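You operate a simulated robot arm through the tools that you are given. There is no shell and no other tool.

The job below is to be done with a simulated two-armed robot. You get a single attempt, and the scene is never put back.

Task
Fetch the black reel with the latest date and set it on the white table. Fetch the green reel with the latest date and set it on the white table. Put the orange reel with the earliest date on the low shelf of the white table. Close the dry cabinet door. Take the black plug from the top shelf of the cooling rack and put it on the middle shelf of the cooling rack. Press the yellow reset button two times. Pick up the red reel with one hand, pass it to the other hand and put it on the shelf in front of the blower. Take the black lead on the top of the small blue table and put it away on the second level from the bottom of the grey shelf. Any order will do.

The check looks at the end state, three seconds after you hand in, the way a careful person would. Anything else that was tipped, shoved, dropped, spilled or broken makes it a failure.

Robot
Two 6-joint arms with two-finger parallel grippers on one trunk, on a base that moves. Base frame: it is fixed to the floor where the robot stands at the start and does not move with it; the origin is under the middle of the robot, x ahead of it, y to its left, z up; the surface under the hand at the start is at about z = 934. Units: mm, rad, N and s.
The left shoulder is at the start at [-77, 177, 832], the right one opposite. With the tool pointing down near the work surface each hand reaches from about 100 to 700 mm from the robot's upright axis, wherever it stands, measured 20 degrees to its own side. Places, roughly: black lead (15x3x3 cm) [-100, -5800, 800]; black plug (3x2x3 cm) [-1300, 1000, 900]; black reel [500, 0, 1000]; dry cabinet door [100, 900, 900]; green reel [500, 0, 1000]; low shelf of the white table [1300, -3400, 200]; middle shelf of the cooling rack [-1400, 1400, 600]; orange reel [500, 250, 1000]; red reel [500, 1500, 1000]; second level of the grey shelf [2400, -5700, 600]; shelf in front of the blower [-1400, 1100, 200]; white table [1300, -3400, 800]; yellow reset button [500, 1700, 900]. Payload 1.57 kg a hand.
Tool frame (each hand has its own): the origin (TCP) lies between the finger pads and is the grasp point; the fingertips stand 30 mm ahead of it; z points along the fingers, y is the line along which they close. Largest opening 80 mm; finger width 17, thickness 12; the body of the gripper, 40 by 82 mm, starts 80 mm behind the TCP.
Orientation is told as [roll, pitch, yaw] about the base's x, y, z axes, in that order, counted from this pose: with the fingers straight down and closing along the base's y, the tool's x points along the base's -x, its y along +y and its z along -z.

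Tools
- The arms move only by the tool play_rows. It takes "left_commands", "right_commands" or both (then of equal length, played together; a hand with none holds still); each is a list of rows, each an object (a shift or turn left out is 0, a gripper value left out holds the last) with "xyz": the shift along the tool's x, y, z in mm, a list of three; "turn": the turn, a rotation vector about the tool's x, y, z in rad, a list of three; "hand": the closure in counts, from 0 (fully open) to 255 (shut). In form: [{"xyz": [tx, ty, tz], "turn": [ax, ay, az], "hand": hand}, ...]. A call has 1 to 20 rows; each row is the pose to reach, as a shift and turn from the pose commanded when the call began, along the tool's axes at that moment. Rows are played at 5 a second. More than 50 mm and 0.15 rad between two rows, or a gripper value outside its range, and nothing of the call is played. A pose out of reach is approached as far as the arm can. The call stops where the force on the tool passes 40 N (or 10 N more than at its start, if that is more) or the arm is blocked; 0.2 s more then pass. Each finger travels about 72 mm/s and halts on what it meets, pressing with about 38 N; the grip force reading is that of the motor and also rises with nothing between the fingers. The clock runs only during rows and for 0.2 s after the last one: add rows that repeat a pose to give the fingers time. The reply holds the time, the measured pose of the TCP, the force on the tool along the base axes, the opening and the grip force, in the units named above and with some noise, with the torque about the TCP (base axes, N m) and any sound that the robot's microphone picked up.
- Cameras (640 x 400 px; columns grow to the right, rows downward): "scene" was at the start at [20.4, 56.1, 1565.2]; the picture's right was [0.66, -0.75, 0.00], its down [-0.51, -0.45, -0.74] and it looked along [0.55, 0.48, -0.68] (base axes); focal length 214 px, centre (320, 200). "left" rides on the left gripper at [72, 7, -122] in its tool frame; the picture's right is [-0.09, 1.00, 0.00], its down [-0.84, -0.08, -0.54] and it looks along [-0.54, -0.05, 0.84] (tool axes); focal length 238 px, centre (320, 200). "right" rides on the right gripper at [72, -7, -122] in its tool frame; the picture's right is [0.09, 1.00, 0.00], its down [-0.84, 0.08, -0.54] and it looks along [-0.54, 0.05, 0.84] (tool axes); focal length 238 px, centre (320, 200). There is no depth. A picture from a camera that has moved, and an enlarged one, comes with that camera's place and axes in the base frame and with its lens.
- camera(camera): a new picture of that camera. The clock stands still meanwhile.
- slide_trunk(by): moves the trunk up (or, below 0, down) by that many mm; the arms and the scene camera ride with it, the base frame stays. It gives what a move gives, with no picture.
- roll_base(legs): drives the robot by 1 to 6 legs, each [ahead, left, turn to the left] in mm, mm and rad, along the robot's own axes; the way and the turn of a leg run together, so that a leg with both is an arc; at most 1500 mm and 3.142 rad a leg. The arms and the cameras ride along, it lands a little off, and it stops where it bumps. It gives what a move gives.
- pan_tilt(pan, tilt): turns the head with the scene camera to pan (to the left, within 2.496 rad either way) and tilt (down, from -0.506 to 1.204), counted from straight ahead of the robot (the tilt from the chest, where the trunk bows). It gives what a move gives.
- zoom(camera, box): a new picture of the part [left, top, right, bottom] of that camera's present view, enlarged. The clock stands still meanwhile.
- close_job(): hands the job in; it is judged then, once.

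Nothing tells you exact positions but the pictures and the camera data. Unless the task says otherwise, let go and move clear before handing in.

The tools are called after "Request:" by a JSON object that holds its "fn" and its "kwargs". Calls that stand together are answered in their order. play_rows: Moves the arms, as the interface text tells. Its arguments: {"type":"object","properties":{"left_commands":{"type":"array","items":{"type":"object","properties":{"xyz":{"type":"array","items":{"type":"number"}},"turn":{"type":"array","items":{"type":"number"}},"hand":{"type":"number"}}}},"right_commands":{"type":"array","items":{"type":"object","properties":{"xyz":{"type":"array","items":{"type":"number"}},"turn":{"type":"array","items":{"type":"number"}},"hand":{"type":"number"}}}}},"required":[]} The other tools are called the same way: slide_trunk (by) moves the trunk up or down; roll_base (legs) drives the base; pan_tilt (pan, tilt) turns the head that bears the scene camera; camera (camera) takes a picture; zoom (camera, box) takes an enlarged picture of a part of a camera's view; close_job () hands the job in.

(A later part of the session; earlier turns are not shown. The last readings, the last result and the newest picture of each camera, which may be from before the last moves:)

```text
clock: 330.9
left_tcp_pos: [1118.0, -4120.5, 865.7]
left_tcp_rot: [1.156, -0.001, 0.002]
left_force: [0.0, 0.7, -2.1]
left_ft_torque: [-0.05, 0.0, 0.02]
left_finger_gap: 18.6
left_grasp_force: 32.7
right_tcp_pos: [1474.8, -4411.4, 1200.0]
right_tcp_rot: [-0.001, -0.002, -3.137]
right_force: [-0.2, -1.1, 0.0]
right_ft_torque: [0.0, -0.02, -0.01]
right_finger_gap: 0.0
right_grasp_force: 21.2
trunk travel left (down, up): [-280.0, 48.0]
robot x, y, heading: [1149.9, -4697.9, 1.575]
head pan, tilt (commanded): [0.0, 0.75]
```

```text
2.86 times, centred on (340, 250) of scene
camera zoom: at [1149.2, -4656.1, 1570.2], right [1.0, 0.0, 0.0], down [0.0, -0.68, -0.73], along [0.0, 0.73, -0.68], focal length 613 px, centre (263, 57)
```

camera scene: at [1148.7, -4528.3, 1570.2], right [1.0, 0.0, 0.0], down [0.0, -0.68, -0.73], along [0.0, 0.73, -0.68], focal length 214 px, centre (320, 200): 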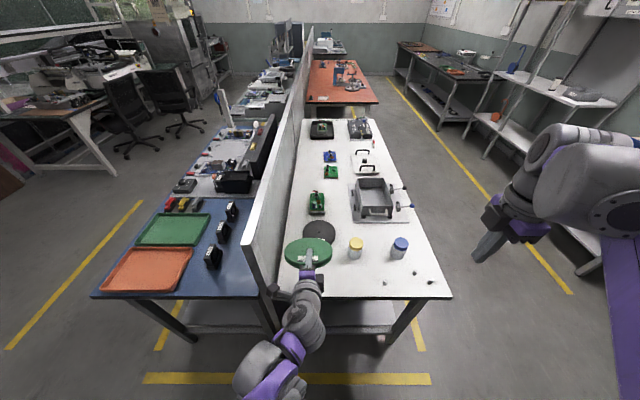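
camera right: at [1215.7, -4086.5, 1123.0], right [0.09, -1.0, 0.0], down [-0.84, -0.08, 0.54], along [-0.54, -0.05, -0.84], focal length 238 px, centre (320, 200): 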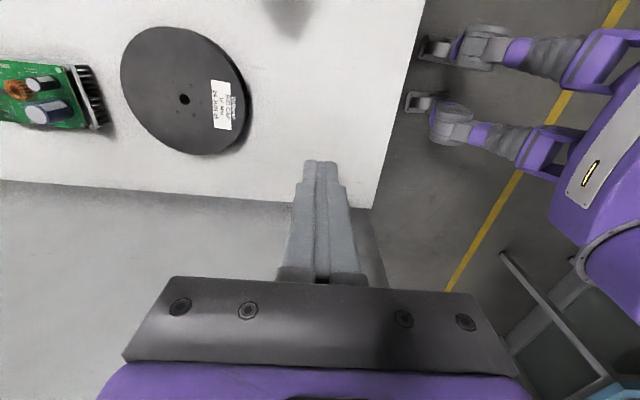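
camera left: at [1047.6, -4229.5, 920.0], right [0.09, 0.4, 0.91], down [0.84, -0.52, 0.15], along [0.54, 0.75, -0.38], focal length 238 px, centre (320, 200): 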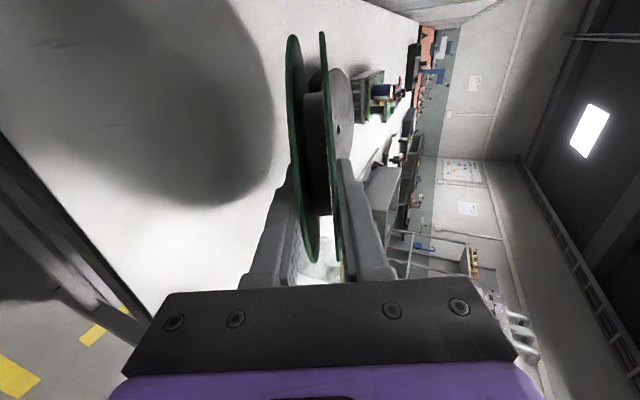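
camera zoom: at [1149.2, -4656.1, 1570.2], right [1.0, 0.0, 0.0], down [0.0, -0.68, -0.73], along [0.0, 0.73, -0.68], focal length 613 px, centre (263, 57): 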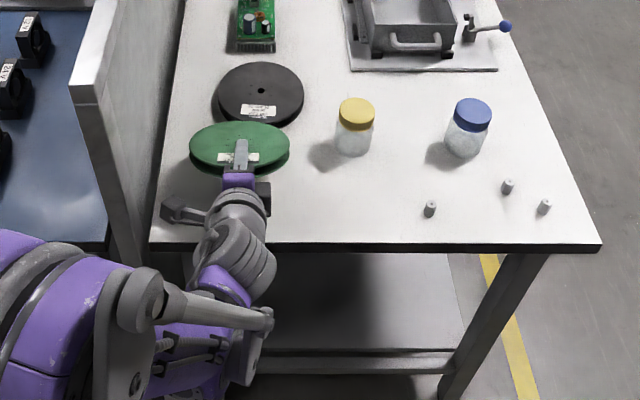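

Request:
{"fn": "play_rows", "kwargs": {"left_commands": [{"xyz": [0, -6.4, 2.9]}, {"xyz": [0, -12.8, 5.7]}, {"xyz": [0, -19.2, 8.6]}, {"xyz": [0, -19.2, 8.6]}]}}

Request:
{"fn": "play_rows", "kwargs": {"left_commands": [{"xyz": [0, -2.7, 1.2]}, {"xyz": [0, -5.5, 2.4]}, {"xyz": [0, -5.5, 2.4]}]}}

```text
clock: 331.9
left_tcp_pos: [1117.7, -4122.3, 844.3]
left_tcp_rot: [1.158, -0.001, 0.004]
left_force: [-0.4, 0.0, -0.3]
left_ft_torque: [-0.05, -0.04, 0.01]
left_finger_gap: 18.5
left_grasp_force: 33.3
right_tcp_pos: [1475.7, -4412.5, 1200.3]
right_tcp_rot: [0.0, -0.001, -3.138]
right_force: [0.6, 0.2, -0.5]
right_ft_torque: [0.02, 0.01, 0.0]
right_finger_gap: 0.1
right_grasp_force: 21.2
trunk travel left (down, up): [-280.0, 48.0]
robot x, y, heading: [1149.4, -4697.5, 1.573]
head pan, tilt (commanded): [0.0, 0.75]
```

```text
clock: 332.7
left_tcp_pos: [1119.0, -4122.5, 838.5]
left_tcp_rot: [1.156, -0.001, 0.004]
left_force: [0.8, 0.2, -0.5]
left_ft_torque: [-0.08, 0.01, -0.02]
left_finger_gap: 18.8
left_grasp_force: 33.0
right_tcp_pos: [1475.4, -4412.2, 1200.7]
right_tcp_rot: [0.0, -0.003, -3.138]
right_force: [0.2, -0.2, 0.3]
right_ft_torque: [0.01, -0.03, -0.04]
right_finger_gap: 0.2
right_grasp_force: 21.4
trunk travel left (down, up): [-280.0, 48.0]
robot x, y, heading: [1151.0, -4699.6, 1.574]
head pan, tilt (commanded): [0.0, 0.75]
```

Request:
{"fn": "play_rows", "kwargs": {"left_commands": [{"xyz": [0, -2.7, 1.2]}, {"xyz": [0, -4.6, 2]}, {"xyz": [0, -4.6, 2]}]}}

```text
clock: 333.5
left_tcp_pos: [1117.9, -4123.2, 833.7]
left_tcp_rot: [1.16, 0.0, 0.002]
left_force: [-0.4, 0.7, 14.8]
left_ft_torque: [1.67, 0.13, 0.14]
left_finger_gap: 18.6
left_grasp_force: 33.2
right_tcp_pos: [1475.4, -4412.8, 1201.8]
right_tcp_rot: [-0.001, -0.001, -3.138]
right_force: [0.5, -0.4, 1.3]
right_ft_torque: [-0.02, 0.03, 0.02]
right_finger_gap: 0.1
right_grasp_force: 21.7
trunk travel left (down, up): [-280.0, 48.0]
robot x, y, heading: [1149.7, -4703.3, 1.572]
head pan, tilt (commanded): [0.0, 0.75]
```

Request:
{"fn": "play_rows", "kwargs": {"left_commands": [{"xyz": [0, -6, 0.5], "turn": [-0.06, 0, 0]}, {"xyz": [0, -13, 1], "turn": [-0.12, 0, 0]}, {"xyz": [0, -20, 1.6], "turn": [-0.19, 0, 0]}, {"xyz": [0, -20, 1.6], "turn": [-0.19, 0, 0]}]}}

Request:
{"fn": "camera", "kwargs": {"camera": "left"}}

```text
clock: 334.5
left_tcp_pos: [1117.4, -4129.2, 814.2]
left_tcp_rot: [1.35, 0.0, 0.003]
left_force: [0.5, -2.3, 11.5]
left_ft_torque: [1.33, 0.04, -0.05]
left_finger_gap: 18.6
left_grasp_force: 32.7
right_tcp_pos: [1475.4, -4413.3, 1201.8]
right_tcp_rot: [-0.002, -0.002, -3.138]
right_force: [-1.0, 0.4, -0.1]
right_ft_torque: [0.0, 0.01, 0.04]
right_finger_gap: 0.3
right_grasp_force: 21.2
trunk travel left (down, up): [-280.0, 48.0]
robot x, y, heading: [1151.3, -4698.5, 1.576]
head pan, tilt (commanded): [0.0, 0.75]
```

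```text
taken
camera left: at [1046.7, -4246.7, 846.8], right [0.09, 0.22, 0.97], down [0.84, -0.54, 0.04], along [0.54, 0.81, -0.23], focal length 238 px, centre (320, 200)
```

left: 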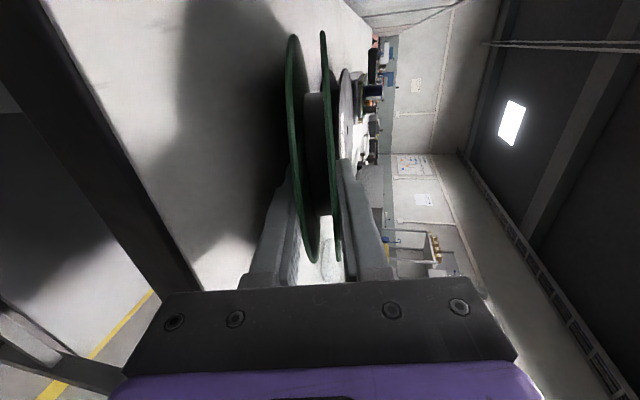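

The reel is nearly flat (about 13°). I'll open slightly and slide the hand out backward by moving the base.

Request:
{"fn": "play_rows", "kwargs": {"left_commands": [{"xyz": [0, 0.5, 0], "hand": 190}, {"xyz": [0, 1, 0], "hand": 172}, {"xyz": [0, 1, 0], "hand": 168}, {"xyz": [0, 1, 0], "hand": 168}]}}

Request:
{"fn": "camera", "kwargs": {"camera": "left"}}

Request:
{"fn": "roll_base", "kwargs": {"legs": [[-60, 0, 0]]}}

Request:
{"fn": "camera", "kwargs": {"camera": "left"}}

```text
clock: 335.5
left_tcp_pos: [1118.1, -4129.2, 815.1]
left_tcp_rot: [1.348, 0.001, 0.003]
left_force: [-0.1, 0.5, -0.4]
left_ft_torque: [-0.03, 0.02, -0.02]
left_finger_gap: 27.8
left_grasp_force: 0.6
right_tcp_pos: [1475.5, -4410.9, 1201.4]
right_tcp_rot: [-0.001, -0.002, -3.138]
right_force: [-0.3, -0.3, 0.2]
right_ft_torque: [-0.02, 0.03, 0.01]
right_finger_gap: 0.0
right_grasp_force: 21.3
trunk travel left (down, up): [-280.0, 48.0]
robot x, y, heading: [1149.6, -4695.6, 1.576]
head pan, tilt (commanded): [0.0, 0.75]
```

```text
taken
camera left: at [1047.5, -4245.8, 847.8], right [0.09, 0.22, 0.97], down [0.84, -0.54, 0.04], along [0.54, 0.81, -0.23], focal length 238 px, centre (320, 200)
```

left: 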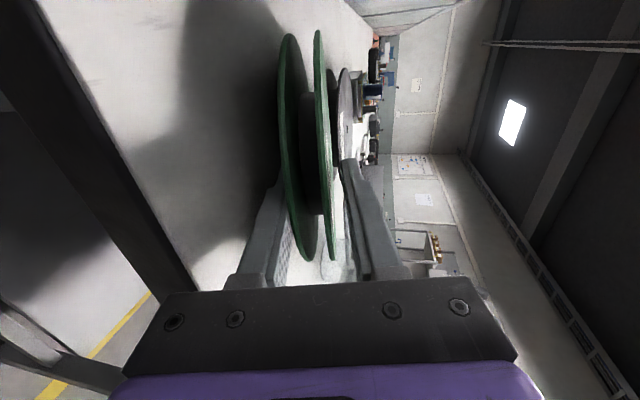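

```text
clock: 336.5
left_tcp_pos: [1117.9, -4188.6, 814.3]
left_tcp_rot: [1.347, 0.0, 0.003]
left_force: [-0.3, -0.7, -0.6]
left_ft_torque: [0.0, 0.04, -0.01]
left_finger_gap: 27.8
left_grasp_force: 0.0
right_tcp_pos: [1475.0, -4471.8, 1200.6]
right_tcp_rot: [-0.003, -0.003, -3.137]
right_force: [-0.2, -0.3, -0.5]
right_ft_torque: [0.04, 0.02, 0.02]
right_finger_gap: 0.0
right_grasp_force: 21.6
trunk travel left (down, up): [-280.0, 48.0]
robot x, y, heading: [1154.3, -4757.3, 1.582]
head pan, tilt (commanded): [0.0, 0.75]
```

```text
taken
camera left: at [1047.5, -4305.5, 848.1], right [0.09, 0.22, 0.97], down [0.84, -0.54, 0.04], along [0.54, 0.81, -0.23], focal length 238 px, centre (320, 200)
```

left: 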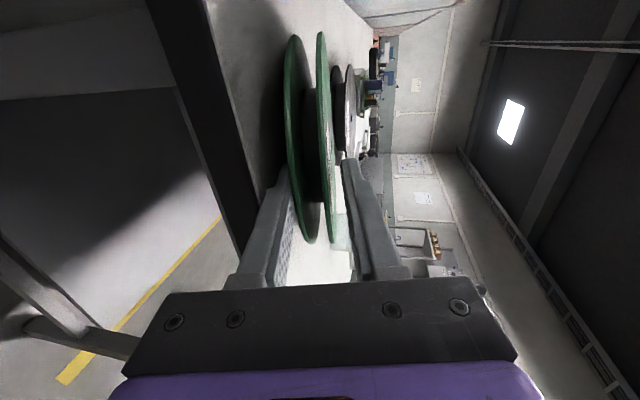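

The reel is being dragged along by the flat finger. I'll move forward again, re-grip, steepen the angle as with the black reel, and release there.

Request:
{"fn": "roll_base", "kwargs": {"legs": [[58, 0, 0]]}}

Request:
{"fn": "camera", "kwargs": {"camera": "left"}}

Request:
{"fn": "zoom", "kwargs": {"camera": "scene", "box": [240, 180, 440, 320]}}

```text
clock: 337.4
left_tcp_pos: [1117.0, -4130.5, 813.1]
left_tcp_rot: [1.348, -0.001, 0.004]
left_force: [0.5, 0.0, -0.2]
left_ft_torque: [-0.02, -0.02, 0.01]
left_finger_gap: 27.8
left_grasp_force: 0.2
right_tcp_pos: [1476.4, -4413.8, 1201.3]
right_tcp_rot: [0.001, -0.002, -3.138]
right_force: [0.6, 0.4, -0.8]
right_ft_torque: [0.0, 0.01, -0.03]
right_finger_gap: 0.1
right_grasp_force: 21.6
trunk travel left (down, up): [-280.0, 48.0]
robot x, y, heading: [1153.1, -4697.8, 1.576]
head pan, tilt (commanded): [0.0, 0.75]
```

```text
taken
camera left: at [1047.5, -4248.3, 847.5], right [0.09, 0.22, 0.97], down [0.84, -0.54, 0.04], along [0.54, 0.81, -0.24], focal length 238 px, centre (320, 200)
```

left: 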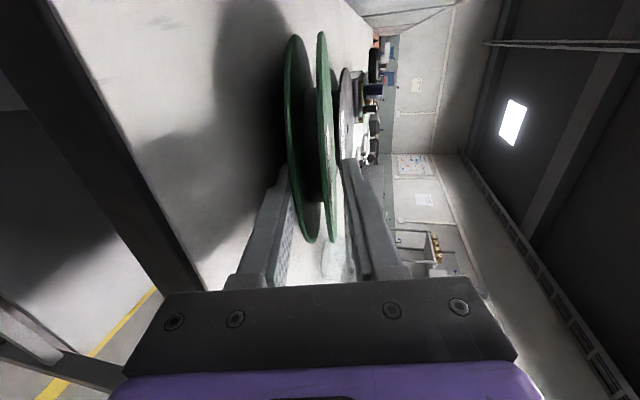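

```text
2.86 times, centred on (340, 250) of scene
camera zoom: at [1149.2, -4658.1, 1570.1], right [1.0, 0.0, 0.0], down [0.0, -0.68, -0.73], along [0.0, 0.73, -0.68], focal length 613 px, centre (263, 57)
```

zoom: 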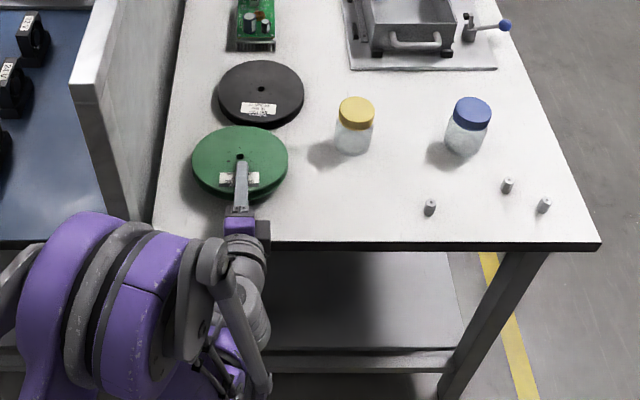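

Request:
{"fn": "play_rows", "kwargs": {"left_commands": [{"xyz": [0, 0, 0], "hand": 255}, {"xyz": [0, 0, 0], "hand": 255}, {"xyz": [0, 7, -1], "turn": [0.07, 0, 0]}, {"xyz": [0, 15, -2], "turn": [0.14, 0, 0]}, {"xyz": [0, 24, -3], "turn": [0.21, 0, 0]}, {"xyz": [0, 33, -5], "turn": [0.29, 0, 0]}, {"xyz": [0, 33, -5], "turn": [0.29, 0, 0]}]}}

Request:
{"fn": "camera", "kwargs": {"camera": "left"}}

```text
clock: 339.0
left_tcp_pos: [1116.4, -4130.0, 849.1]
left_tcp_rot: [1.058, 0.001, 0.002]
left_force: [0.0, 2.7, 13.0]
left_ft_torque: [1.69, -0.01, -0.05]
left_finger_gap: 20.1
left_grasp_force: 33.9
right_tcp_pos: [1476.3, -4414.7, 1201.2]
right_tcp_rot: [-0.002, -0.001, -3.138]
right_force: [0.0, 0.7, 0.1]
right_ft_torque: [-0.04, -0.02, 0.06]
right_finger_gap: 0.0
right_grasp_force: 21.5
trunk travel left (down, up): [-280.0, 48.0]
robot x, y, heading: [1147.7, -4705.2, 1.575]
head pan, tilt (commanded): [0.0, 0.75]
```

```text
taken
camera left: at [1047.1, -4232.2, 914.4], right [0.09, 0.49, 0.87], down [0.84, -0.51, 0.2], along [0.54, 0.71, -0.46], focal length 238 px, centre (320, 200)
```

left: 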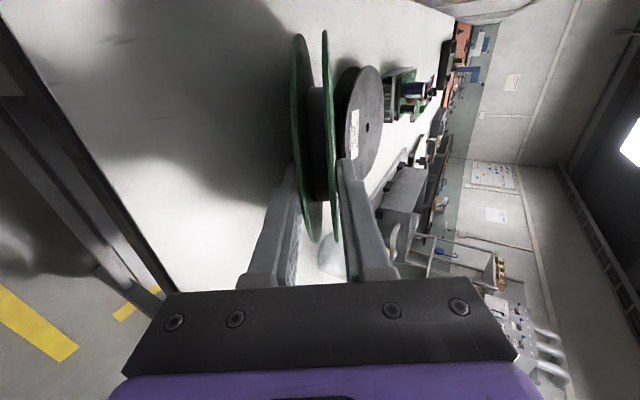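

Request:
{"fn": "play_rows", "kwargs": {"left_commands": [{"xyz": [0, 1, 0], "hand": 180}, {"xyz": [0, 1, 0], "hand": 155}, {"xyz": [0, 1, 0], "hand": 130}, {"xyz": [0, 1, 0], "hand": 120}, {"xyz": [0, 1, 0], "hand": 120}]}}

Request:
{"fn": "camera", "kwargs": {"camera": "left"}}

Request:
{"fn": "play_rows", "kwargs": {"left_commands": [{"xyz": [0, 0, -15]}, {"xyz": [0, 0, -30]}, {"xyz": [0, 0, -45]}, {"xyz": [0, 0, -45]}]}}

Request:
{"fn": "camera", "kwargs": {"camera": "left"}}

```text
clock: 340.2
left_tcp_pos: [1116.9, -4128.9, 849.4]
left_tcp_rot: [1.059, 0.0, 0.005]
left_force: [-1.5, -1.5, 0.3]
left_ft_torque: [0.03, -0.01, 0.02]
left_finger_gap: 42.9
left_grasp_force: 1.0
right_tcp_pos: [1476.0, -4414.2, 1201.6]
right_tcp_rot: [-0.001, -0.002, -3.137]
right_force: [-0.5, -0.1, 0.6]
right_ft_torque: [-0.02, -0.04, 0.01]
right_finger_gap: 0.0
right_grasp_force: 21.1
trunk travel left (down, up): [-280.0, 48.0]
robot x, y, heading: [1150.4, -4702.1, 1.575]
head pan, tilt (commanded): [0.0, 0.75]
```

```text
taken
camera left: at [1046.9, -4230.9, 914.5], right [0.09, 0.49, 0.87], down [0.84, -0.51, 0.2], along [0.54, 0.71, -0.46], focal length 238 px, centre (320, 200)
```

left: 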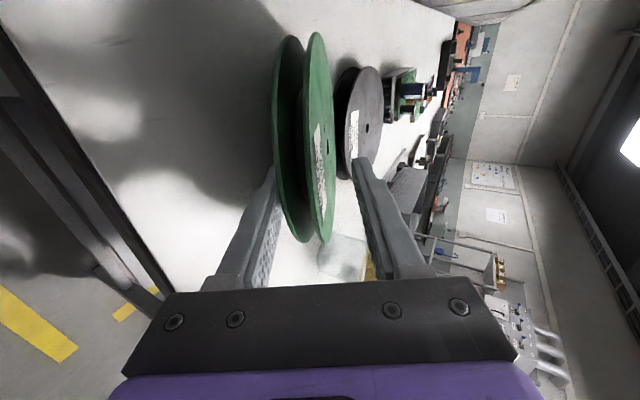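

```text
clock: 341.2
left_tcp_pos: [1119.8, -4166.7, 871.8]
left_tcp_rot: [1.057, -0.001, 0.004]
left_force: [0.7, -1.0, 0.3]
left_ft_torque: [-0.02, 0.01, 0.0]
left_finger_gap: 42.6
left_grasp_force: 0.0
right_tcp_pos: [1475.5, -4414.6, 1199.7]
right_tcp_rot: [0.0, -0.002, -3.138]
right_force: [-0.1, 0.3, -0.3]
right_ft_torque: [0.02, 0.0, 0.01]
right_finger_gap: 0.1
right_grasp_force: 21.1
trunk travel left (down, up): [-280.0, 48.0]
robot x, y, heading: [1149.2, -4701.0, 1.577]
head pan, tilt (commanded): [0.0, 0.75]
```

```text
taken
camera left: at [1048.0, -4269.5, 937.5], right [0.09, 0.49, 0.87], down [0.84, -0.51, 0.2], along [0.54, 0.71, -0.46], focal length 238 px, centre (320, 200)
```

left: 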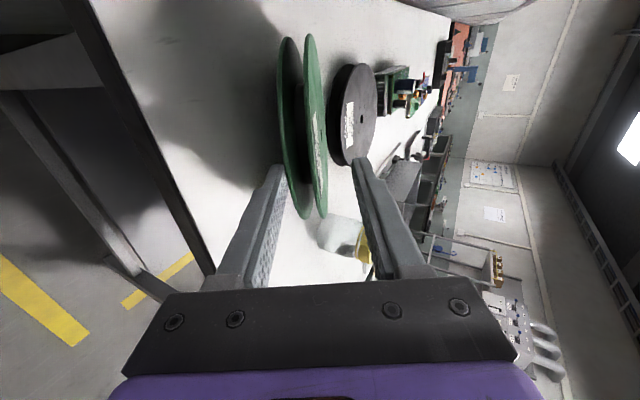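

Request:
{"fn": "zoom", "kwargs": {"camera": "scene", "box": [240, 180, 440, 320]}}

```text
2.86 times, centred on (340, 250) of scene
camera zoom: at [1149.2, -4658.4, 1570.2], right [1.0, 0.0, 0.0], down [0.0, -0.68, -0.73], along [0.0, 0.73, -0.68], focal length 613 px, centre (263, 57)
```

zoom: 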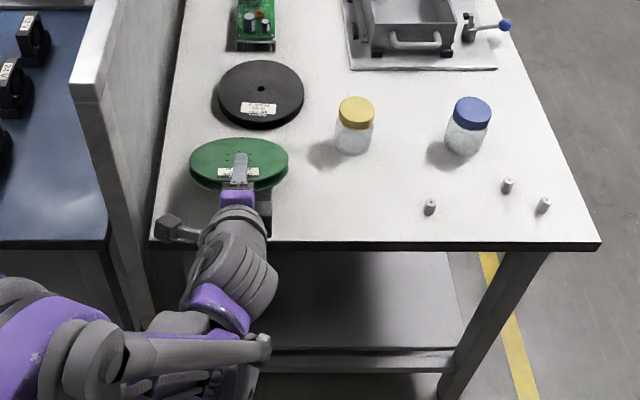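

The reel's far rim hardly moved and only ~13 mm of the near rim is still on the fingertip. I'll lower the hand and slide out.

Request:
{"fn": "play_rows", "kwargs": {"left_commands": [{"xyz": [0, -9, 5]}, {"xyz": [0, -18, 10]}, {"xyz": [0, -27, 15]}, {"xyz": [0, -33, 18.5]}, {"xyz": [0, -33, 18.5]}]}}

Request:
{"fn": "camera", "kwargs": {"camera": "left"}}

Request:
{"fn": "roll_base", "kwargs": {"legs": [[-60, 0, 0]]}}

Request:
{"fn": "camera", "kwargs": {"camera": "left"}}

Request:
{"fn": "zoom", "kwargs": {"camera": "scene", "box": [240, 180, 440, 320]}}

```text
clock: 342.4
left_tcp_pos: [1117.9, -4167.8, 833.7]
left_tcp_rot: [1.057, 0.0, 0.002]
left_force: [0.6, -0.7, -0.8]
left_ft_torque: [-0.01, 0.01, -0.03]
left_finger_gap: 42.6
left_grasp_force: 0.2
right_tcp_pos: [1476.2, -4414.9, 1201.3]
right_tcp_rot: [0.0, -0.002, -3.137]
right_force: [-0.2, -0.4, -0.3]
right_ft_torque: [0.03, 0.02, 0.03]
right_finger_gap: 0.0
right_grasp_force: 21.2
trunk travel left (down, up): [-280.0, 48.0]
robot x, y, heading: [1149.0, -4701.7, 1.573]
head pan, tilt (commanded): [0.0, 0.75]
```

```text
taken
camera left: at [1047.6, -4271.1, 898.6], right [0.09, 0.49, 0.87], down [0.84, -0.51, 0.2], along [0.54, 0.71, -0.46], focal length 238 px, centre (320, 200)
```

left: 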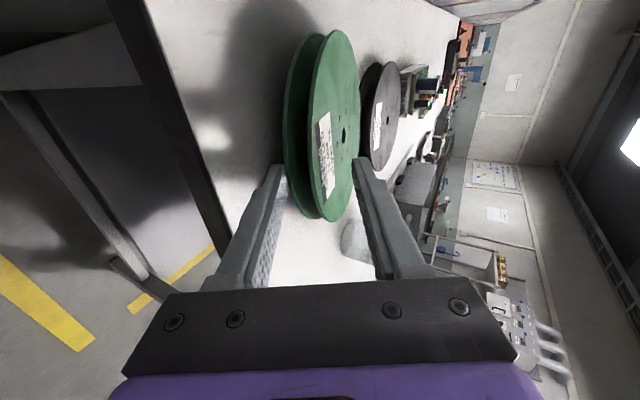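

```text
clock: 343.4
left_tcp_pos: [1118.0, -4226.6, 833.1]
left_tcp_rot: [1.058, -0.001, 0.004]
left_force: [0.7, -0.7, 0.4]
left_ft_torque: [0.0, 0.03, 0.02]
left_finger_gap: 42.1
left_grasp_force: 0.0
right_tcp_pos: [1475.8, -4473.8, 1201.1]
right_tcp_rot: [0.0, -0.003, -3.137]
right_force: [0.9, 0.1, 0.9]
right_ft_torque: [0.03, -0.02, 0.0]
right_finger_gap: 0.1
right_grasp_force: 20.9
trunk travel left (down, up): [-280.0, 48.0]
robot x, y, heading: [1152.1, -4759.5, 1.574]
head pan, tilt (commanded): [0.0, 0.75]
```

```text
taken
camera left: at [1048.0, -4329.4, 899.0], right [0.09, 0.49, 0.87], down [0.84, -0.51, 0.2], along [0.54, 0.71, -0.46], focal length 238 px, centre (320, 200)
```

left: 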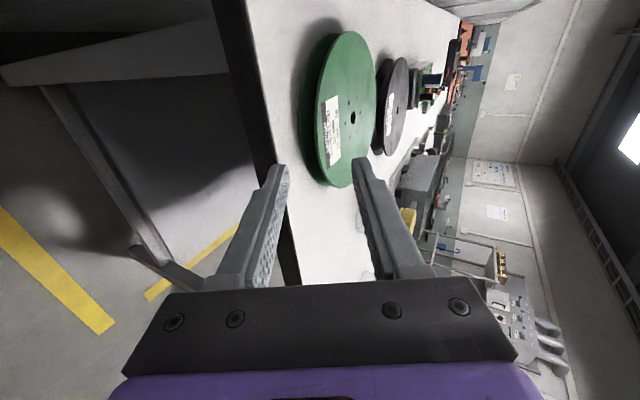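

```text
2.86 times, centred on (340, 250) of scene
camera zoom: at [1149.5, -4717.4, 1570.3], right [1.0, 0.0, 0.0], down [0.0, -0.68, -0.73], along [0.0, 0.73, -0.68], focal length 613 px, centre (263, 57)
```

zoom: 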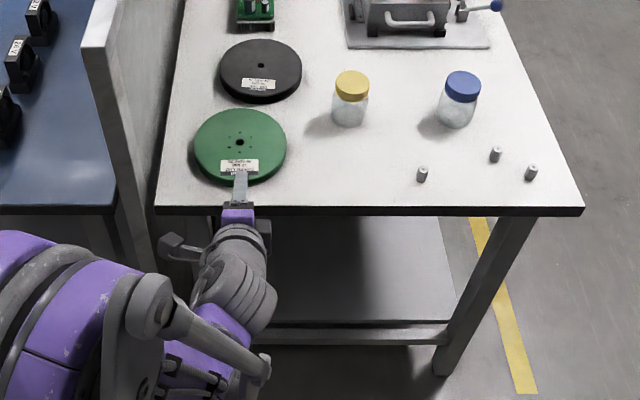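

Both the black and green reels lie flat on the white table. I'll raise and fold the left hand back, then check the low shelf while here.

Request:
{"fn": "play_rows", "kwargs": {"left_commands": [{"xyz": [0, 20, -30]}, {"xyz": [0, 55, -55]}, {"xyz": [0, 90, -80]}, {"xyz": [15, 110, -115], "turn": [0.1, 0, 0]}, {"xyz": [32, 126, -150], "turn": [0.2, 0, 0]}, {"xyz": [50, 142, -185], "turn": [0.31, 0, 0]}, {"xyz": [68, 158, -220], "turn": [0.42, 0, 0]}, {"xyz": [86, 174, -255], "turn": [0.53, 0, 0]}, {"xyz": [104, 190, -288], "turn": [0.64, 0, 0]}, {"xyz": [122, 206, -320], "turn": [0.75, 0, 0]}, {"xyz": [140, 222, -350], "turn": [0.86, 0, 0]}, {"xyz": [155, 240, -378], "turn": [0.97, 0, 0]}, {"xyz": [167, 254, -398], "turn": [1.058, 0, 0]}, {"xyz": [167, 254, -398], "turn": [1.058, 0, 0], "hand": 0}]}}

Request:
{"fn": "pan_tilt", "kwargs": {"pan": 0.0, "tilt": 0.9}}

Request:
{"fn": "camera", "kwargs": {"camera": "scene"}}

```text
clock: 346.4
left_tcp_pos: [951.9, -4449.2, 1250.3]
left_tcp_rot: [-0.001, -0.001, 0.005]
left_force: [-0.1, 0.4, -0.6]
left_ft_torque: [-0.01, 0.03, 0.03]
left_finger_gap: 80.1
left_grasp_force: 0.0
right_tcp_pos: [1475.3, -4473.5, 1200.4]
right_tcp_rot: [0.001, -0.002, -3.138]
right_force: [0.2, 0.4, 0.5]
right_ft_torque: [-0.01, 0.01, 0.02]
right_finger_gap: 0.1
right_grasp_force: 21.2
trunk travel left (down, up): [-280.0, 48.0]
robot x, y, heading: [1148.1, -4761.4, 1.573]
head pan, tilt (commanded): [0.0, 0.75]
```

```text
clock: 347.1
left_tcp_pos: [952.1, -4447.0, 1249.6]
left_tcp_rot: [0.0, 0.0, 0.005]
left_force: [0.2, 0.4, -0.8]
left_ft_torque: [-0.02, -0.03, 0.0]
left_finger_gap: 80.1
left_grasp_force: 0.0
right_tcp_pos: [1476.4, -4473.0, 1201.8]
right_tcp_rot: [0.0, -0.001, -3.139]
right_force: [0.7, -0.7, 0.2]
right_ft_torque: [0.01, -0.03, 0.02]
right_finger_gap: 0.0
right_grasp_force: 21.1
trunk travel left (down, up): [-280.0, 48.0]
robot x, y, heading: [1151.5, -4759.8, 1.576]
head pan, tilt (commanded): [0.0, 0.901]
```

```text
taken
camera scene: at [1149.4, -4724.3, 1558.3], right [1.0, 0.0, 0.0], down [0.0, -0.78, -0.62], along [0.0, 0.62, -0.78], focal length 214 px, centre (320, 200)
```

scene: 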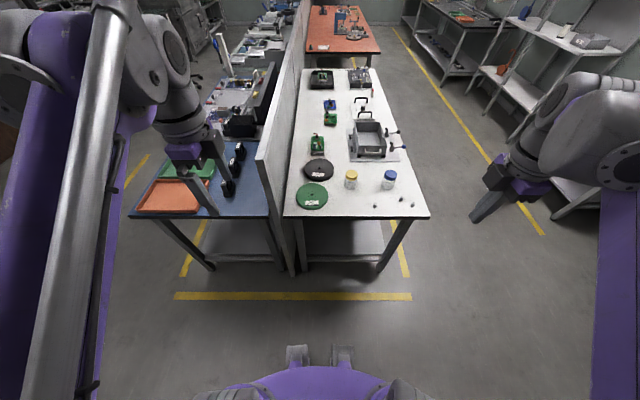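

Before going back for the orange reel, the lead on the blue table is close, so I'll do that now: turn around and drive to the blue table.

Request:
{"fn": "roll_base", "kwargs": {"legs": [[-100, 0, 0], [0, 0, 3.141], [0, -1250, 0]]}}

Request:
{"fn": "pan_tilt", "kwargs": {"pan": 0.0, "tilt": 0.5}}

Request:
{"fn": "camera", "kwargs": {"camera": "scene"}}

```text
clock: 366.3
left_tcp_pos: [83.4, -5116.9, 1249.3]
left_tcp_rot: [0.0, -0.001, 3.094]
left_force: [0.9, 0.1, 0.4]
left_ft_torque: [0.02, -0.01, 0.0]
left_finger_gap: 80.0
left_grasp_force: 0.1
right_tcp_pos: [-438.5, -5066.4, 1200.8]
right_tcp_rot: [-0.001, -0.004, -0.048]
right_force: [0.1, -1.0, 0.2]
right_ft_torque: [0.02, 0.0, 0.03]
right_finger_gap: 0.1
right_grasp_force: 21.4
trunk travel left (down, up): [-280.0, 48.0]
robot x, y, heading: [-101.2, -4799.2, -1.616]
head pan, tilt (commanded): [0.0, 0.901]
```

```text
clock: 367.1
left_tcp_pos: [84.3, -5116.8, 1249.7]
left_tcp_rot: [0.001, -0.001, 3.094]
left_force: [0.3, 0.1, -0.2]
left_ft_torque: [0.0, -0.02, 0.04]
left_finger_gap: 80.0
left_grasp_force: 0.1
right_tcp_pos: [-438.5, -5066.2, 1200.5]
right_tcp_rot: [0.0, -0.003, -0.049]
right_force: [0.6, -0.6, 0.1]
right_ft_torque: [0.0, -0.01, 0.0]
right_finger_gap: 0.0
right_grasp_force: 21.1
trunk travel left (down, up): [-280.0, 48.0]
robot x, y, heading: [-98.2, -4795.2, -1.615]
head pan, tilt (commanded): [0.0, 0.499]
```

```text
taken
camera scene: at [-102.3, -4844.0, 1592.1], right [-1.0, 0.05, 0.0], down [0.02, 0.48, -0.88], along [-0.04, -0.88, -0.48], focal length 214 px, centre (320, 200)
```

scene: 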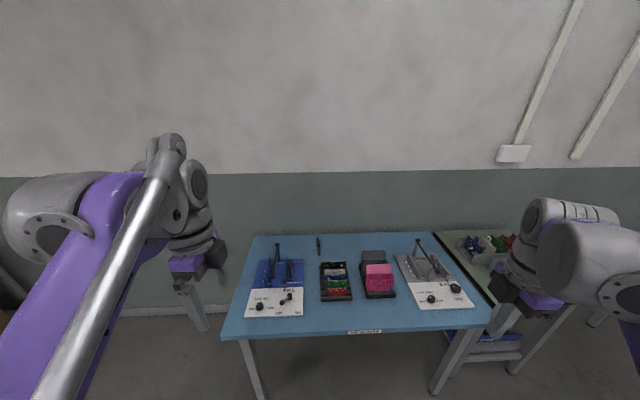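

Request:
{"fn": "zoom", "kwargs": {"camera": "scene", "box": [230, 225, 490, 345]}}

Request:
{"fn": "zoom", "kwargs": {"camera": "scene", "box": [440, 220, 600, 370]}}

Request:
{"fn": "zoom", "kwargs": {"camera": "scene", "box": [300, 225, 350, 310]}}

```text
2.46 times, centred on (360, 285) of scene
camera zoom: at [-102.3, -4844.0, 1592.1], right [-1.0, 0.05, 0.0], down [0.02, 0.48, -0.88], along [-0.04, -0.88, -0.48], focal length 528 px, centre (222, -9)
```

zoom: 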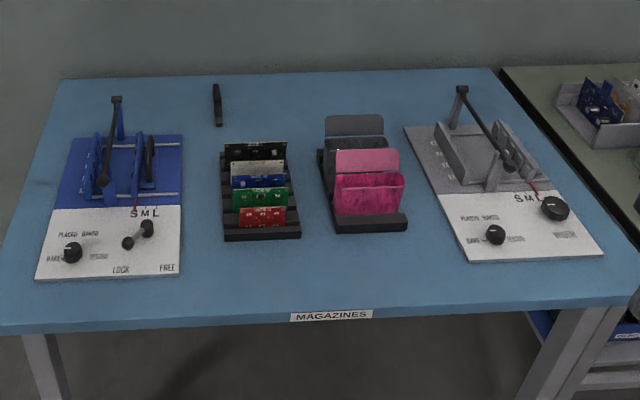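

```text
2.67 times, centred on (520, 295) of scene
camera zoom: at [-102.3, -4844.0, 1592.1], right [-1.0, 0.05, 0.0], down [0.02, 0.48, -0.88], along [-0.04, -0.88, -0.48], focal length 572 px, centre (-213, -53)
```

zoom: 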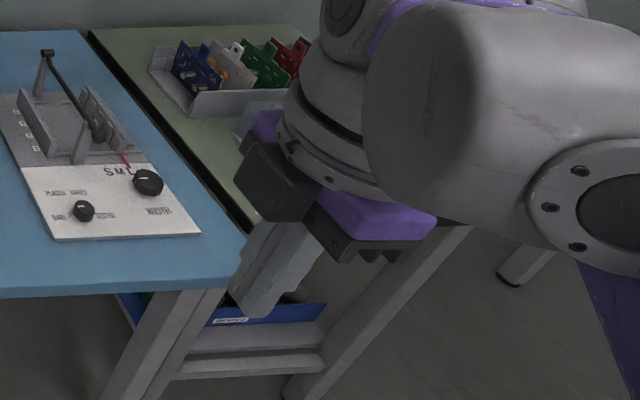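

```text
4.71 times, centred on (325, 268) of scene
camera zoom: at [-102.3, -4844.0, 1592.1], right [-1.0, 0.05, 0.0], down [0.02, 0.48, -0.88], along [-0.04, -0.88, -0.48], focal length 1009 px, centre (296, -118)
```

zoom: 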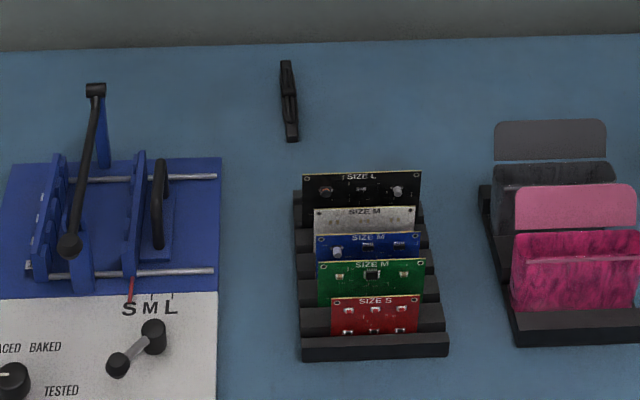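

The black lead lies flat at the back of the blue table near [-137, -5761], its long axis along y, just left of the magazine stand. I'll turn the right hand back to close sideways, approach the table and look closer.

Request:
{"fn": "play_rows", "kwargs": {"right_commands": [{"xyz": [0, 0, 0], "turn": [0, 0, 0.14], "hand": 0}, {"xyz": [-15, 0, 0], "turn": [0, 0, 0.28]}, {"xyz": [-30, 0, 0], "turn": [0, 0, 0.42]}, {"xyz": [-45, 0, 0], "turn": [0, 0, 0.56]}, {"xyz": [-60, 0, 0], "turn": [0, 0, 0.7]}, {"xyz": [-75, 0, 0], "turn": [0, 0, 0.84]}, {"xyz": [-90, 0, 0], "turn": [0, 0, 0.98]}, {"xyz": [-105, 0, 0], "turn": [0, 0, 1.12]}, {"xyz": [-120, 0, 0], "turn": [0, 0, 1.26]}, {"xyz": [-135, 0, 0], "turn": [0, 0, 1.4]}, {"xyz": [-150, 0, 0], "turn": [0, 0, 1.5]}, {"xyz": [-160, 0, 0], "turn": [0, 0, 1.571]}]}}

Request:
{"fn": "roll_base", "kwargs": {"legs": [[0, 30, 0.044], [240, 0, 0]]}}

Request:
{"fn": "camera", "kwargs": {"camera": "right"}}

Request:
{"fn": "pan_tilt", "kwargs": {"pan": 0.0, "tilt": 0.7}}

Request:
{"fn": "camera", "kwargs": {"camera": "scene"}}

```text
clock: 369.8
left_tcp_pos: [82.8, -5116.1, 1248.9]
left_tcp_rot: [0.0, 0.0, 3.095]
left_force: [0.2, -0.2, 0.3]
left_ft_torque: [-0.01, -0.01, -0.01]
left_finger_gap: 80.0
left_grasp_force: 0.0
right_tcp_pos: [-278.0, -5074.3, 1201.8]
right_tcp_rot: [0.003, 0.001, -1.62]
right_force: [0.1, -0.1, 0.3]
right_ft_torque: [-0.04, 0.03, -0.03]
right_finger_gap: 79.8
right_grasp_force: 0.0
trunk travel left (down, up): [-280.0, 48.0]
robot x, y, heading: [-101.3, -4797.1, -1.624]
head pan, tilt (commanded): [0.0, 0.499]
```

```text
clock: 372.1
left_tcp_pos: [125.7, -5346.9, 1249.5]
left_tcp_rot: [0.0, -0.001, 3.138]
left_force: [1.2, -0.5, -0.6]
left_ft_torque: [0.0, -0.03, 0.01]
left_finger_gap: 79.9
left_grasp_force: 0.0
right_tcp_pos: [-237.0, -5318.9, 1201.9]
right_tcp_rot: [0.004, -0.001, -1.576]
right_force: [-0.9, 0.6, 0.1]
right_ft_torque: [-0.02, 0.0, 0.03]
right_finger_gap: 80.4
right_grasp_force: 0.0
trunk travel left (down, up): [-280.0, 48.0]
robot x, y, heading: [-68.1, -5032.2, -1.576]
head pan, tilt (commanded): [0.0, 0.499]
```

```text
taken
camera right: at [-244.7, -5247.4, 1323.8], right [1.0, 0.09, 0.0], down [0.07, -0.84, 0.54], along [0.05, -0.54, -0.84], focal length 238 px, centre (320, 200)
```

right: 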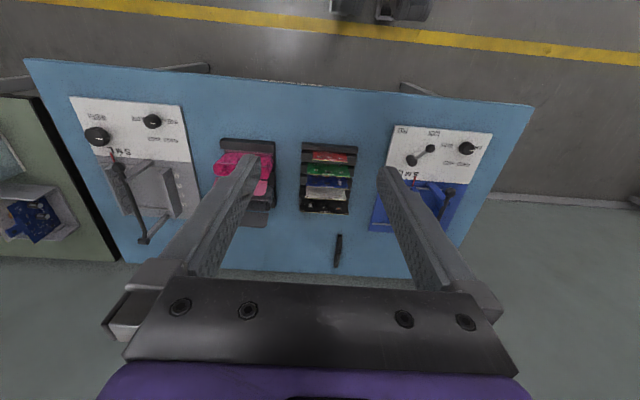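

```text
clock: 372.8
left_tcp_pos: [125.9, -5347.7, 1249.2]
left_tcp_rot: [0.0, 0.002, 3.138]
left_force: [0.3, -0.1, -0.4]
left_ft_torque: [-0.03, 0.0, 0.02]
left_finger_gap: 80.1
left_grasp_force: 0.1
right_tcp_pos: [-237.3, -5320.2, 1201.9]
right_tcp_rot: [0.001, 0.0, -1.576]
right_force: [-0.3, 0.6, 0.1]
right_ft_torque: [-0.01, -0.01, 0.03]
right_finger_gap: 80.2
right_grasp_force: 0.0
trunk travel left (down, up): [-280.0, 48.0]
robot x, y, heading: [-69.0, -5033.3, -1.577]
head pan, tilt (commanded): [0.0, 0.7]
```

```text
taken
camera scene: at [-71.0, -5076.6, 1574.5], right [-1.0, 0.01, 0.0], down [0.0, 0.64, -0.77], along [0.0, -0.77, -0.64], focal length 214 px, centre (320, 200)
```

scene: 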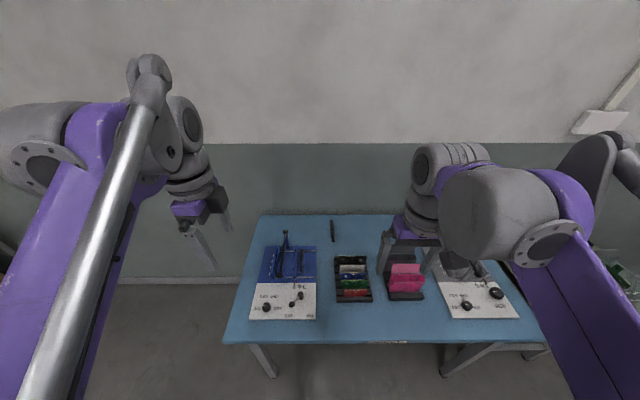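

Request:
{"fn": "roll_base", "kwargs": {"legs": [[95, 0, 0]]}}

Request:
{"fn": "play_rows", "kwargs": {"right_commands": [{"xyz": [-40, 15, 10], "turn": [0, -0.06, 0], "hand": 60}, {"xyz": [-80, 30, 25], "turn": [0, -0.12, 0]}, {"xyz": [-115, 45, 45], "turn": [0, -0.18, 0]}, {"xyz": [-145, 60, 75], "turn": [0, -0.24, 0]}, {"xyz": [-170, 75, 110], "turn": [0, -0.3, 0]}, {"xyz": [-190, 88, 150], "turn": [0, -0.36, 0]}, {"xyz": [-205, 95, 190], "turn": [0, -0.4, 0]}, {"xyz": [-220, 98, 230], "turn": [0, -0.4, 0]}, {"xyz": [-230, 98, 260], "turn": [0, -0.4, 0]}, {"xyz": [-230, 98, 260], "turn": [0, -0.4, 0]}]}}

Request:
{"fn": "camera", "kwargs": {"camera": "right"}}

Request:
{"fn": "camera", "kwargs": {"camera": "scene"}}

```text
clock: 373.9
left_tcp_pos: [125.6, -5440.5, 1249.1]
left_tcp_rot: [0.0, 0.0, 3.137]
left_force: [-0.2, 0.3, -0.2]
left_ft_torque: [0.02, -0.03, 0.01]
left_finger_gap: 80.1
left_grasp_force: 0.1
right_tcp_pos: [-237.4, -5412.4, 1202.8]
right_tcp_rot: [0.003, 0.0, -1.577]
right_force: [0.4, -0.1, 0.1]
right_ft_torque: [0.01, 0.0, 0.01]
right_finger_gap: 79.9
right_grasp_force: 0.0
trunk travel left (down, up): [-280.0, 48.0]
robot x, y, heading: [-65.2, -5126.4, -1.577]
head pan, tilt (commanded): [0.0, 0.7]
```

```text
clock: 376.1
left_tcp_pos: [125.7, -5441.0, 1249.5]
left_tcp_rot: [-0.002, 0.001, 3.135]
left_force: [-0.2, 0.0, -0.5]
left_ft_torque: [-0.01, 0.0, -0.01]
left_finger_gap: 80.1
left_grasp_force: 0.1
right_tcp_pos: [-141.6, -5643.0, 939.6]
right_tcp_rot: [0.002, -0.4, -1.577]
right_force: [-0.3, 0.2, -0.1]
right_ft_torque: [-0.01, 0.0, -0.01]
right_finger_gap: 61.1
right_grasp_force: 0.1
trunk travel left (down, up): [-280.0, 48.0]
robot x, y, heading: [-72.5, -5128.2, -1.574]
head pan, tilt (commanded): [0.0, 0.7]
```

```text
taken
camera right: at [-148.7, -5530.8, 1024.1], right [1.0, 0.08, -0.03], down [0.07, -0.56, 0.83], along [0.05, -0.83, -0.56], focal length 238 px, centre (320, 200)
```

right: 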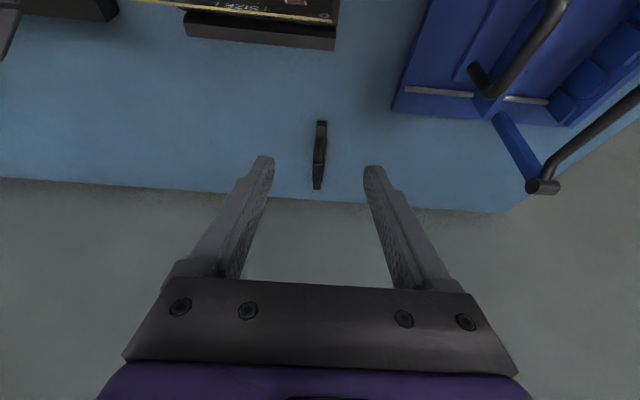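

```text
taken
camera scene: at [-71.6, -5169.5, 1574.5], right [-1.0, 0.01, 0.0], down [0.0, 0.64, -0.77], along [0.0, -0.77, -0.64], focal length 214 px, centre (320, 200)
```

scene: 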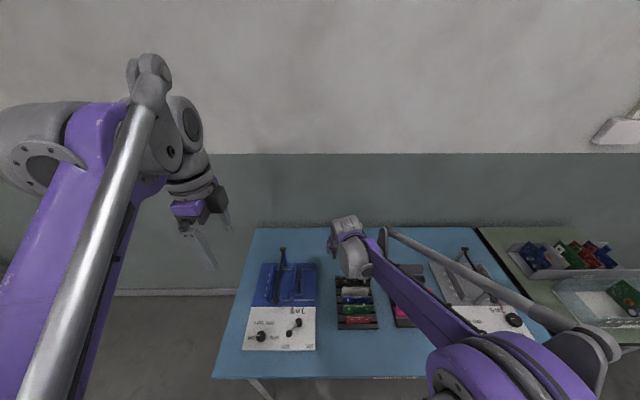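

Request:
{"fn": "zoom", "kwargs": {"camera": "right", "box": [280, 100, 360, 200]}}

```text
4.00 times, centred on (320, 150) of right
camera zoom: at [-148.7, -5530.8, 1024.1], right [1.0, 0.08, -0.03], down [0.07, -0.56, 0.83], along [0.05, -0.83, -0.56], focal length 953 px, centre (320, 400)
```

zoom: 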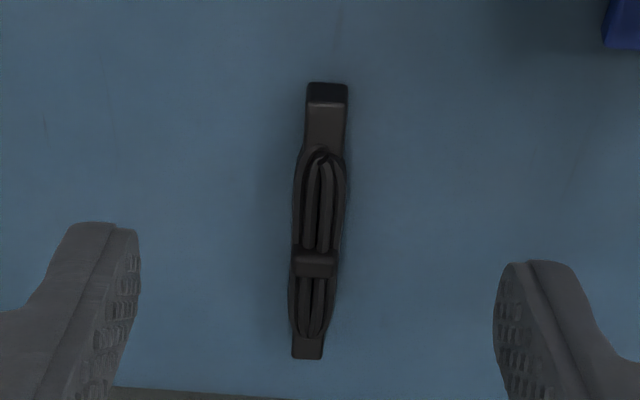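

Request:
{"fn": "play_rows", "kwargs": {"right_commands": [{"xyz": [-15, 1, 32]}, {"xyz": [-30, 2, 64]}, {"xyz": [-45, 3, 96]}, {"xyz": [-60, 4, 128]}, {"xyz": [-70, 5, 149]}, {"xyz": [-70, 5, 149]}]}}

Request:
{"fn": "camera", "kwargs": {"camera": "right"}}

```text
clock: 377.5
left_tcp_pos: [125.3, -5441.3, 1249.7]
left_tcp_rot: [-0.003, 0.0, 3.137]
left_force: [0.8, 1.2, 0.3]
left_ft_torque: [0.0, -0.04, -0.01]
left_finger_gap: 79.9
left_grasp_force: 0.0
right_tcp_pos: [-138.1, -5767.3, 833.4]
right_tcp_rot: [0.003, -0.402, -1.576]
right_force: [0.8, -0.2, 0.0]
right_ft_torque: [-0.01, 0.04, -0.01]
right_finger_gap: 61.1
right_grasp_force: 0.0
trunk travel left (down, up): [-280.0, 48.0]
robot x, y, heading: [-73.9, -5129.8, -1.573]
head pan, tilt (commanded): [0.0, 0.7]
```

```text
taken
camera right: at [-144.4, -5653.4, 917.1], right [1.0, 0.08, -0.03], down [0.07, -0.56, 0.83], along [0.05, -0.82, -0.56], focal length 238 px, centre (320, 200)
```

right: 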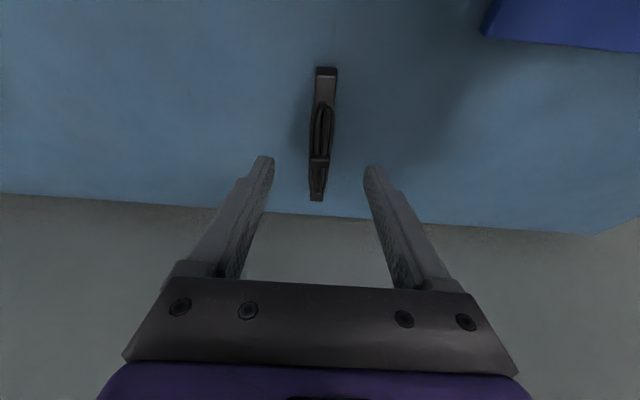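

Request:
{"fn": "play_rows", "kwargs": {"right_commands": [{"xyz": [4, 1, 12]}, {"xyz": [8, 1, 24]}, {"xyz": [11, 1, 33]}, {"xyz": [11, 1, 33]}]}}

Request:
{"fn": "camera", "kwargs": {"camera": "right"}}

```text
clock: 378.5
left_tcp_pos: [125.6, -5441.0, 1249.4]
left_tcp_rot: [0.0, 0.0, 3.135]
left_force: [-0.2, -0.7, -0.6]
left_ft_torque: [0.0, -0.04, 0.04]
left_finger_gap: 79.9
left_grasp_force: 0.0
right_tcp_pos: [-136.1, -5767.9, 798.2]
right_tcp_rot: [0.002, -0.401, -1.575]
right_force: [-0.8, -0.7, 0.4]
right_ft_torque: [-0.03, -0.02, 0.01]
right_finger_gap: 60.9
right_grasp_force: 0.2
trunk travel left (down, up): [-280.0, 48.0]
robot x, y, heading: [-73.9, -5128.8, -1.575]
head pan, tilt (commanded): [0.0, 0.7]
```

```text
taken
camera right: at [-142.7, -5655.4, 882.0], right [1.0, 0.08, -0.03], down [0.07, -0.56, 0.83], along [0.05, -0.82, -0.56], focal length 238 px, centre (320, 200)
```

right: 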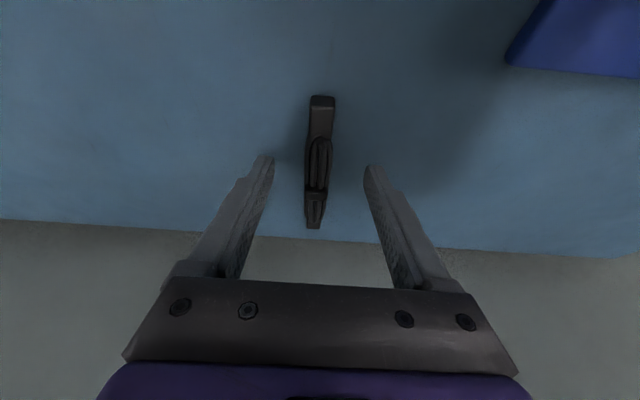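

Request:
{"fn": "play_rows", "kwargs": {"right_commands": [{"xyz": [1.6, 0, 3.7]}, {"xyz": [3.1, 0, 7.4]}, {"xyz": [3.1, 0, 7.4]}]}}

Request:
{"fn": "play_rows", "kwargs": {"right_commands": [{"xyz": [1.6, 0, 3.7]}, {"xyz": [2.4, 0, 5.5]}, {"xyz": [2.4, 0, 5.5]}]}}

Request:
{"fn": "camera", "kwargs": {"camera": "right"}}

```text
clock: 379.3
left_tcp_pos: [125.2, -5439.2, 1249.6]
left_tcp_rot: [0.001, 0.0, 3.135]
left_force: [-0.6, 1.2, 0.1]
left_ft_torque: [-0.04, 0.0, 0.02]
left_finger_gap: 79.9
left_grasp_force: 0.0
right_tcp_pos: [-134.5, -5768.5, 791.4]
right_tcp_rot: [0.001, -0.403, -1.577]
right_force: [-0.9, -2.1, 12.6]
right_ft_torque: [-0.09, 0.38, 0.04]
right_finger_gap: 61.5
right_grasp_force: 0.1
trunk travel left (down, up): [-280.0, 48.0]
robot x, y, heading: [-69.2, -5131.1, -1.577]
head pan, tilt (commanded): [0.0, 0.7]
```

```text
clock: 379.8
left_tcp_pos: [125.8, -5436.8, 1250.3]
left_tcp_rot: [0.001, -0.001, 3.136]
left_force: [-0.6, -1.4, 0.5]
left_ft_torque: [-0.01, 0.04, 0.0]
left_finger_gap: 80.1
left_grasp_force: 0.1
right_tcp_pos: [-135.8, -5768.0, 790.1]
right_tcp_rot: [0.001, -0.41, -1.576]
right_force: [0.0, 5.0, 27.4]
right_ft_torque: [0.05, 0.44, -0.28]
right_finger_gap: 61.4
right_grasp_force: 0.3
trunk travel left (down, up): [-280.0, 48.0]
robot x, y, heading: [-72.2, -5128.2, -1.573]
head pan, tilt (commanded): [0.0, 0.7]
stopped in row 2 (right hand): the force on the tool passed its limit at 44 N (the readings are from after the stop); the commanded pose is now the measured one
```

```text
taken
camera right: at [-142.2, -5654.6, 874.1], right [1.0, 0.08, -0.04], down [0.07, -0.55, 0.83], along [0.05, -0.83, -0.56], focal length 238 px, centre (320, 200)
```

right: 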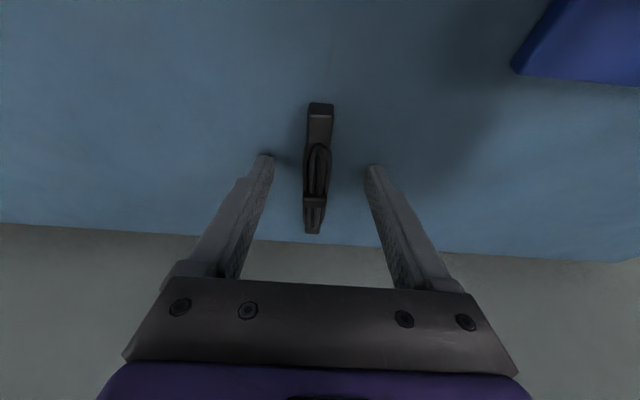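

Table contact at tips z≈760. I'll lift 3 mm and close on the lead.

Request:
{"fn": "play_rows", "kwargs": {"right_commands": [{"xyz": [-1.4, 0, -3.2]}, {"xyz": [-1.4, 0, -3.2], "hand": 150}, {"xyz": [-1.4, 0, -3.2], "hand": 255}, {"xyz": [-1.4, 0, -3.2], "hand": 255}, {"xyz": [-1.4, 0, -3.2], "hand": 255}]}}

Request:
{"fn": "play_rows", "kwargs": {"right_commands": [{"xyz": [-4, 0, -9]}, {"xyz": [-12, 0, -28]}, {"xyz": [-20, 0, -47]}, {"xyz": [-31, 0, -74]}, {"xyz": [-31, 0, -74]}]}}

Request:
{"fn": "camera", "kwargs": {"camera": "right"}}

```text
clock: 381.0
left_tcp_pos: [125.9, -5441.3, 1249.4]
left_tcp_rot: [0.0, -0.001, 3.136]
left_force: [0.5, 0.2, 0.1]
left_ft_torque: [0.02, -0.04, 0.01]
left_finger_gap: 80.1
left_grasp_force: 0.0
right_tcp_pos: [-135.5, -5771.1, 791.1]
right_tcp_rot: [0.0, -0.406, -1.575]
right_force: [-0.4, 0.7, 1.7]
right_ft_torque: [-0.1, 0.03, 0.04]
right_finger_gap: 27.2
right_grasp_force: 37.6
trunk travel left (down, up): [-280.0, 48.0]
robot x, y, heading: [-69.1, -5127.7, -1.574]
head pan, tilt (commanded): [0.0, 0.7]
```

```text
clock: 382.2
left_tcp_pos: [125.2, -5441.3, 1249.7]
left_tcp_rot: [-0.002, 0.0, 3.137]
left_force: [-0.2, 0.4, 0.2]
left_ft_torque: [0.01, -0.01, 0.01]
left_finger_gap: 79.9
left_grasp_force: 0.1
right_tcp_pos: [-135.1, -5769.9, 872.8]
right_tcp_rot: [0.002, -0.407, -1.576]
right_force: [0.1, -0.1, -0.5]
right_ft_torque: [0.05, 0.03, 0.01]
right_finger_gap: 27.2
right_grasp_force: 37.8
trunk travel left (down, up): [-280.0, 48.0]
robot x, y, heading: [-72.6, -5125.6, -1.576]
head pan, tilt (commanded): [0.0, 0.7]
```

```text
taken
camera right: at [-142.1, -5655.7, 956.0], right [1.0, 0.08, -0.04], down [0.07, -0.55, 0.83], along [0.05, -0.83, -0.56], focal length 238 px, centre (320, 200)
```

right: 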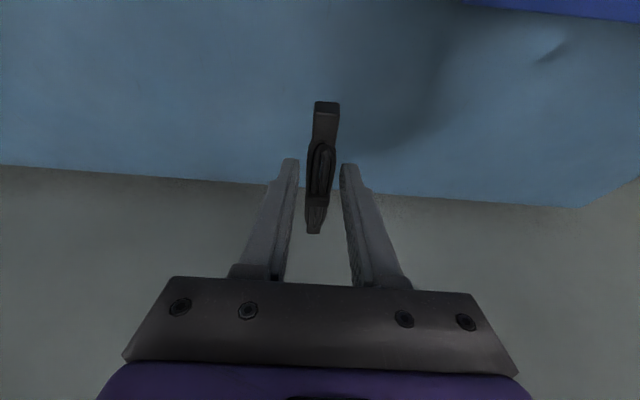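

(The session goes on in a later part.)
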